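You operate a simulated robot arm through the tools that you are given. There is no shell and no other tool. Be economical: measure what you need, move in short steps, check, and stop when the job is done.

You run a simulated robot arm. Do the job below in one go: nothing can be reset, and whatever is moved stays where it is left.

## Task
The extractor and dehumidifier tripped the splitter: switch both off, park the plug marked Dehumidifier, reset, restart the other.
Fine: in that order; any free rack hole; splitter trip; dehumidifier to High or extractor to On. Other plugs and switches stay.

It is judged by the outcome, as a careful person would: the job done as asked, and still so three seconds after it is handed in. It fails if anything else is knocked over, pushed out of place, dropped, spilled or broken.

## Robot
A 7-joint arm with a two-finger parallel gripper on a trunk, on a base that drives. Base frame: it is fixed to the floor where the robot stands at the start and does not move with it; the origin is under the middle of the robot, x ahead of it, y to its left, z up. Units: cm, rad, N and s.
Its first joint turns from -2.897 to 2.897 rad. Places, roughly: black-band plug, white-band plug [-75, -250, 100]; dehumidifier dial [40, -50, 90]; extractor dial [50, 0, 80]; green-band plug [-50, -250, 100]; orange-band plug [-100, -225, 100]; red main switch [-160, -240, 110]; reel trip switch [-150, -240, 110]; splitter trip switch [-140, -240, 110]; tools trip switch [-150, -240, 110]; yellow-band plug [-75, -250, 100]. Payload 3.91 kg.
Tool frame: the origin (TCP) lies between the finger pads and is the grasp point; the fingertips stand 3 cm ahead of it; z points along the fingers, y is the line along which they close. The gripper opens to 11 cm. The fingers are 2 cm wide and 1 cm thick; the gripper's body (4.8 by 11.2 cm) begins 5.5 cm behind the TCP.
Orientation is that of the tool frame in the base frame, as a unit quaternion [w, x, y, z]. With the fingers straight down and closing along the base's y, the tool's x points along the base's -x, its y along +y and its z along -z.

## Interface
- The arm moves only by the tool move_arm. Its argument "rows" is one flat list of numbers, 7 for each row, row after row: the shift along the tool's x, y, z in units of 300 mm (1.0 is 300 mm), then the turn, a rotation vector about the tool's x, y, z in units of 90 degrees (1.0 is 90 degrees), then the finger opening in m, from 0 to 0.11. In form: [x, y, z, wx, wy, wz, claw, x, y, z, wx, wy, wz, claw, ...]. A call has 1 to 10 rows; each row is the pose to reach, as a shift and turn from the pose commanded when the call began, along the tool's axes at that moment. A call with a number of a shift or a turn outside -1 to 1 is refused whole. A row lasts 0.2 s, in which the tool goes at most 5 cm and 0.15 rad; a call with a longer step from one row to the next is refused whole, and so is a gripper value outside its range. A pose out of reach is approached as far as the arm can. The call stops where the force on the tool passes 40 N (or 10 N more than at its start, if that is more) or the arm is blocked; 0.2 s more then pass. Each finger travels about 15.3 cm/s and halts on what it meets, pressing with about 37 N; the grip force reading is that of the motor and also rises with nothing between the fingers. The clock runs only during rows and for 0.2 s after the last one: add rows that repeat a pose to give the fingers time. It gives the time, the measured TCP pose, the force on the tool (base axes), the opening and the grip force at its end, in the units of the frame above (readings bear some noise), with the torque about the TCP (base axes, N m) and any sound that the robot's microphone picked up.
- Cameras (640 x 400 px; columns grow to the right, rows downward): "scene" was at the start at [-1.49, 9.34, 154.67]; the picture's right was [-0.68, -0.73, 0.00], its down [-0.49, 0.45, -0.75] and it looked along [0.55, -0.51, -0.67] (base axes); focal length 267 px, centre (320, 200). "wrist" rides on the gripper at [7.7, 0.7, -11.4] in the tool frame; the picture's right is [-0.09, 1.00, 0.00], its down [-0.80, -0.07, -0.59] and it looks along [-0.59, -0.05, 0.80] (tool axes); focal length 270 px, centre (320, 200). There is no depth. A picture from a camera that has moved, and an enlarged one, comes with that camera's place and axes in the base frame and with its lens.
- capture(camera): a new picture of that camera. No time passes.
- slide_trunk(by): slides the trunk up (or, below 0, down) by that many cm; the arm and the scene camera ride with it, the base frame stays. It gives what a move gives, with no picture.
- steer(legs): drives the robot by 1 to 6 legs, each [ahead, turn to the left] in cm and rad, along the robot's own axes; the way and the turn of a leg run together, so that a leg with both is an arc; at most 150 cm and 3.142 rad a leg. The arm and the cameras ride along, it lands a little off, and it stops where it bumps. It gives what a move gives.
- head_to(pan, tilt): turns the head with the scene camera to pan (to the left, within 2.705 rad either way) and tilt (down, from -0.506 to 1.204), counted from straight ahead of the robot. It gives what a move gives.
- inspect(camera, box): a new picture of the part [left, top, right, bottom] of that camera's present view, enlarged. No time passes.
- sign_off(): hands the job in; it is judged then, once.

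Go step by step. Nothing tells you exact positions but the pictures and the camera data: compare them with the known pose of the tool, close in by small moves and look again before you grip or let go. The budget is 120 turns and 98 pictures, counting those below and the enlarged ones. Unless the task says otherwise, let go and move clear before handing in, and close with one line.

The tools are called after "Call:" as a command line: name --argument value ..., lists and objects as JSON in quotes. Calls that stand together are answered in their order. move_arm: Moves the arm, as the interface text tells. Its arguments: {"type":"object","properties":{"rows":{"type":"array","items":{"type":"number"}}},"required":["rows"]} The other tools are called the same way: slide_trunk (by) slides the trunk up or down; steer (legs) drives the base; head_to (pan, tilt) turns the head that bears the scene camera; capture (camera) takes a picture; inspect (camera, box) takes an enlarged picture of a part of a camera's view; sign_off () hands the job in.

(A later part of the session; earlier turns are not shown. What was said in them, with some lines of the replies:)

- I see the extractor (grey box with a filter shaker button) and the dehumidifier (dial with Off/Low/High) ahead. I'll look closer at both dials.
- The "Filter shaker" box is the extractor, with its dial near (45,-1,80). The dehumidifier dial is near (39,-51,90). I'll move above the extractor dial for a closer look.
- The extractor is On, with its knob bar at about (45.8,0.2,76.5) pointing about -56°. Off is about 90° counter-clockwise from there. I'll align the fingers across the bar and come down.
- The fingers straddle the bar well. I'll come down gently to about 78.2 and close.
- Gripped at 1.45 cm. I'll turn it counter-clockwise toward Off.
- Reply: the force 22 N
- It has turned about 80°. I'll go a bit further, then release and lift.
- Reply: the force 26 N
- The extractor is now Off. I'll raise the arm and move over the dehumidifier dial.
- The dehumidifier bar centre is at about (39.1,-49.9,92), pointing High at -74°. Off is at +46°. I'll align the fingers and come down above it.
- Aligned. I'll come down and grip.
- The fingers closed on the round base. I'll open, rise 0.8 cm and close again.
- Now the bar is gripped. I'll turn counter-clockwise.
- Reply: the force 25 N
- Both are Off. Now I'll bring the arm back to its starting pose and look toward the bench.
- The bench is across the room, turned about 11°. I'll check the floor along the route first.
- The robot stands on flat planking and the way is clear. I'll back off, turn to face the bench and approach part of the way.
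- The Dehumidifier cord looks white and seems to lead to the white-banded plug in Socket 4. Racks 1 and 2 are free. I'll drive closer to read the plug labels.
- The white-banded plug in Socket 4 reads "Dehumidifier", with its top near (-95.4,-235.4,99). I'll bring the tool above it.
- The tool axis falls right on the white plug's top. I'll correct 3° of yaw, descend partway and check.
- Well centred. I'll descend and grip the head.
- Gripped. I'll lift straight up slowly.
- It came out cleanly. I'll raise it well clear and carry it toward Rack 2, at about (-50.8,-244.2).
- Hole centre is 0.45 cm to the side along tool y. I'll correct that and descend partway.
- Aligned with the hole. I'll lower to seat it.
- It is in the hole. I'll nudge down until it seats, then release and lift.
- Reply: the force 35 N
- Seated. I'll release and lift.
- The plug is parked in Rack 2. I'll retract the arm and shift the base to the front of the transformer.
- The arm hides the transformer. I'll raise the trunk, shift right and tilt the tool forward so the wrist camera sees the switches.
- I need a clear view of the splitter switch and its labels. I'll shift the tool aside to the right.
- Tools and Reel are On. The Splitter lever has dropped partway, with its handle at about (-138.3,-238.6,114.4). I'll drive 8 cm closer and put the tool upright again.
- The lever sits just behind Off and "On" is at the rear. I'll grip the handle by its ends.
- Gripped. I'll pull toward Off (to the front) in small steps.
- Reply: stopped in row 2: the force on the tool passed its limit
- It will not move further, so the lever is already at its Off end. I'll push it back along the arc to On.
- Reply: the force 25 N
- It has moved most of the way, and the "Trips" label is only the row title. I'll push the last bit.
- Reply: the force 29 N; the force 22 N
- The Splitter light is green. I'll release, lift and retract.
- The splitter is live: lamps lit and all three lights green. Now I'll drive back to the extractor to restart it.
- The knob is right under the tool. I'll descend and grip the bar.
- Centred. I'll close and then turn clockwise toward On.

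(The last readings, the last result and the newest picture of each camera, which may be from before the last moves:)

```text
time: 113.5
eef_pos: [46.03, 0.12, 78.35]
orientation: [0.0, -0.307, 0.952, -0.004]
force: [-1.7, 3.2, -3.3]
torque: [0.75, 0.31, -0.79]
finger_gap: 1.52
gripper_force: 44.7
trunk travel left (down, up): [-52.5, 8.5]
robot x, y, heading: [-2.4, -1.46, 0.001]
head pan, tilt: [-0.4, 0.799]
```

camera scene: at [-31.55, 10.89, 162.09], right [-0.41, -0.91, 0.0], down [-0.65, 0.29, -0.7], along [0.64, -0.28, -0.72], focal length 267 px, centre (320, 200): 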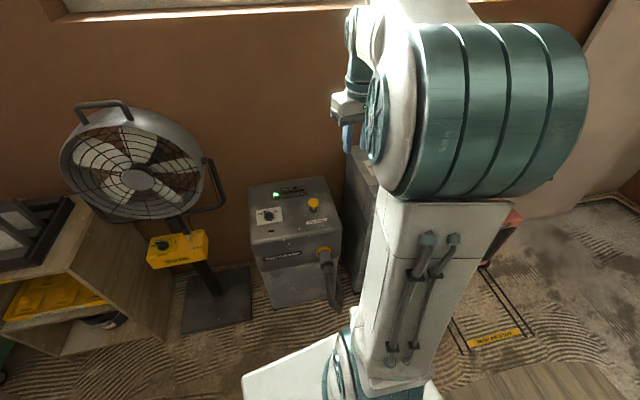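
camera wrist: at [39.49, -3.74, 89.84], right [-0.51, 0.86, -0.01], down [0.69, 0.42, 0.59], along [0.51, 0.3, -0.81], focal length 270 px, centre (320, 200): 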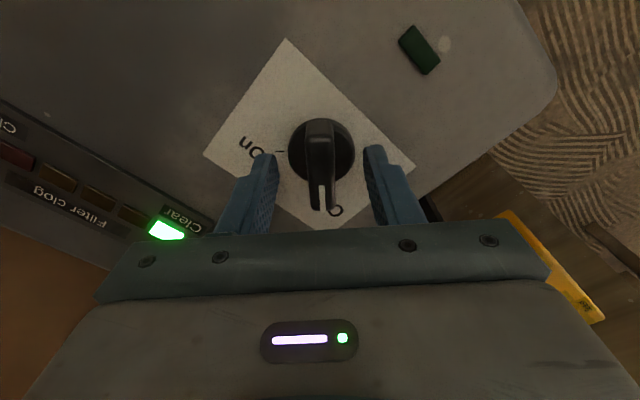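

Call:
move_arm --rows '[0, 0, 0, 0, 0, 0.09, 0, 0, 0, 0, 0, 0, 0.18, 0, 0, 0, 0, 0, 0, 0.27, 0, 0, 0, 0, 0, 0, 0.36, 0, 0, 0, 0, 0, 0, 0.45, 0, 0, 0, 0, 0, 0, 0.54, 0, 0, 0, 0, 0, 0, 0.63, 0, 0, 0, 0, 0, 0, 0.72, 0, 0, 0, 0, 0, 0, 0.81, 0, 0, 0, 0, 0, 0, 0.9, 0]'

Call:
move_arm --rows '[0, 0, 0, 0, 0, 0.07, 0, 0, 0, 0, 0, 0, 0.11, 0]'

Call:
move_arm --rows '[0, 0, 0, 0, 0, 0, 0.03, 0, 0, 0, 0, 0, 0, 0.05, 0, 0, -0.1, 0, 0, 0, 0.05, 0, 0, -0.25, 0, 0, 0, 0.05, 0, 0, -0.4, 0, 0, 0, 0.05, 0, 0, -0.5, 0, 0, 0, 0.05]'

Call:
inspect --camera "wrist" --box '[200, 0, 440, 160]'

```text
time: 115.7
eef_pos: [46.09, 0.13, 78.46]
orientation: [0.001, 0.386, 0.923, -0.003]
force: [-7.1, -0.9, -20.3]
torque: [0.9, -0.18, -0.06]
finger_gap: 1.51
gripper_force: 44.9
trunk travel left (down, up): [-52.5, 8.5]
robot x, y, heading: [-2.49, -1.1, 0.003]
head pan, tilt: [-0.4, 0.799]
```

```text
time: 116.3
eef_pos: [46.09, 0.13, 78.45]
orientation: [0.001, 0.463, 0.887, -0.003]
force: [-8.6, -1.3, -21.6]
torque: [1.23, 0.22, -0.03]
finger_gap: 1.52
gripper_force: 44.7
trunk travel left (down, up): [-52.5, 8.5]
robot x, y, heading: [-2.42, -1.44, 0.006]
head pan, tilt: [-0.4, 0.799]
```

```text
time: 117.7
eef_pos: [45.95, -0.14, 93.52]
orientation: [0.001, 0.462, 0.887, -0.003]
force: [0.1, 0.1, -0.7]
torque: [0.0, 0.03, 0.02]
finger_gap: 5.02
gripper_force: 0.2
trunk travel left (down, up): [-52.5, 8.5]
robot x, y, heading: [-2.34, -1.32, -0.003]
head pan, tilt: [-0.4, 0.799]
```

```text
2.50 times, centred on (320, 80) of wrist
camera zoom: at [42.12, 6.8, 104.86], right [0.87, 0.5, 0.0], down [0.4, -0.69, 0.6], along [0.3, -0.52, -0.8], focal length 676 px, centre (320, 500)
```

zoom: 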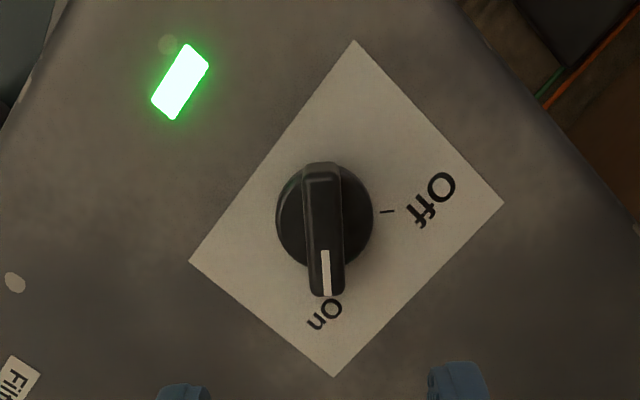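

The extractor is On and its light is green. I'll lift clear and check the bench and dehumidifier one last time.

Call:
move_arm --rows '[0, 0, -0.15, 0, 0, -0.08, 0.05, 0, 0, -0.3, 0, 0, -0.16, 0.05, 0, 0, -0.45, 0, 0, -0.24, 0.05, 0, 0, -0.6, 0, 0, -0.32, 0.05, 0, 0, -0.75, 0, 0, -0.4, 0.05]'

Call:
head_to --pan -1.9 --tilt 0.45

Call:
inspect --camera "scene" --box '[140, 60, 400, 220]'

Call:
capture --camera "scene"

```text
time: 118.9
eef_pos: [45.7, 0.07, 115.96]
orientation: [0.001, 0.164, 0.986, -0.004]
force: [-0.2, 0.2, -1.7]
torque: [0.01, -0.02, -0.03]
finger_gap: 4.99
gripper_force: 0.0
trunk travel left (down, up): [-52.5, 8.5]
robot x, y, heading: [-2.8, -1.22, 0.002]
head pan, tilt: [-0.4, 0.799]
```

```text
time: 120.5
eef_pos: [45.77, 0.09, 116.01]
orientation: [0.001, 0.166, 0.986, -0.004]
force: [0.0, 0.6, 0.0]
torque: [0.02, -0.01, -0.04]
finger_gap: 5.02
gripper_force: 0.1
trunk travel left (down, up): [-52.5, 8.5]
robot x, y, heading: [-2.48, -1.39, 0.004]
head pan, tilt: [-1.901, 0.45]
```

```text
2.46 times, centred on (270, 140) of scene
camera zoom: at [-13.06, 5.02, 157.13], right [-0.95, 0.32, 0.0], down [0.14, 0.41, -0.9], along [-0.29, -0.85, -0.44], focal length 658 px, centre (443, 348)
```

zoom: 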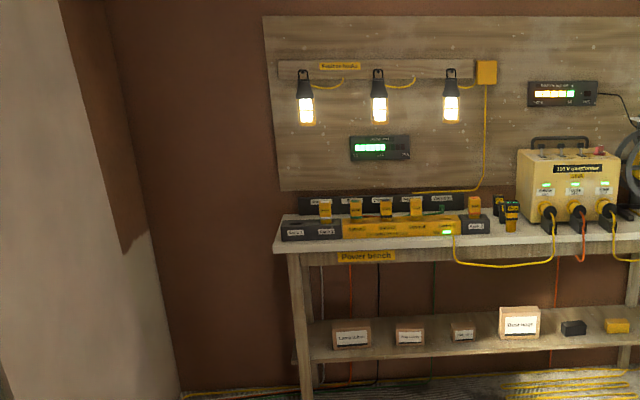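

```text
23 pictures are left
camera scene: at [-13.06, 5.02, 157.13], right [-0.95, 0.32, 0.0], down [0.14, 0.41, -0.9], along [-0.29, -0.85, -0.44], focal length 267 px, centre (320, 200)
```

scene: 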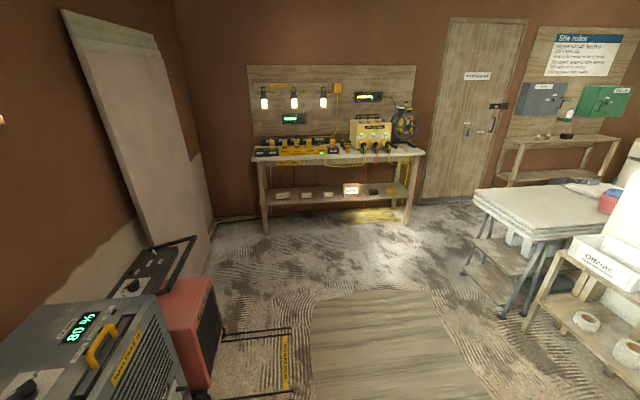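

The splitter is holding with the load in green, the lamps are lit and the Dehumidifier plug is parked in Rack 2. The extractor is running and the arm is clear, so I'm handing in.

Call:
sign_off

```text
The job is handed in.
```

The job is done and handed in: I switched both machines off, parked the Dehumidifier plug in Rack 2, reset the splitter trip and turned the extractor back On. The splitter was holding when I last looked.
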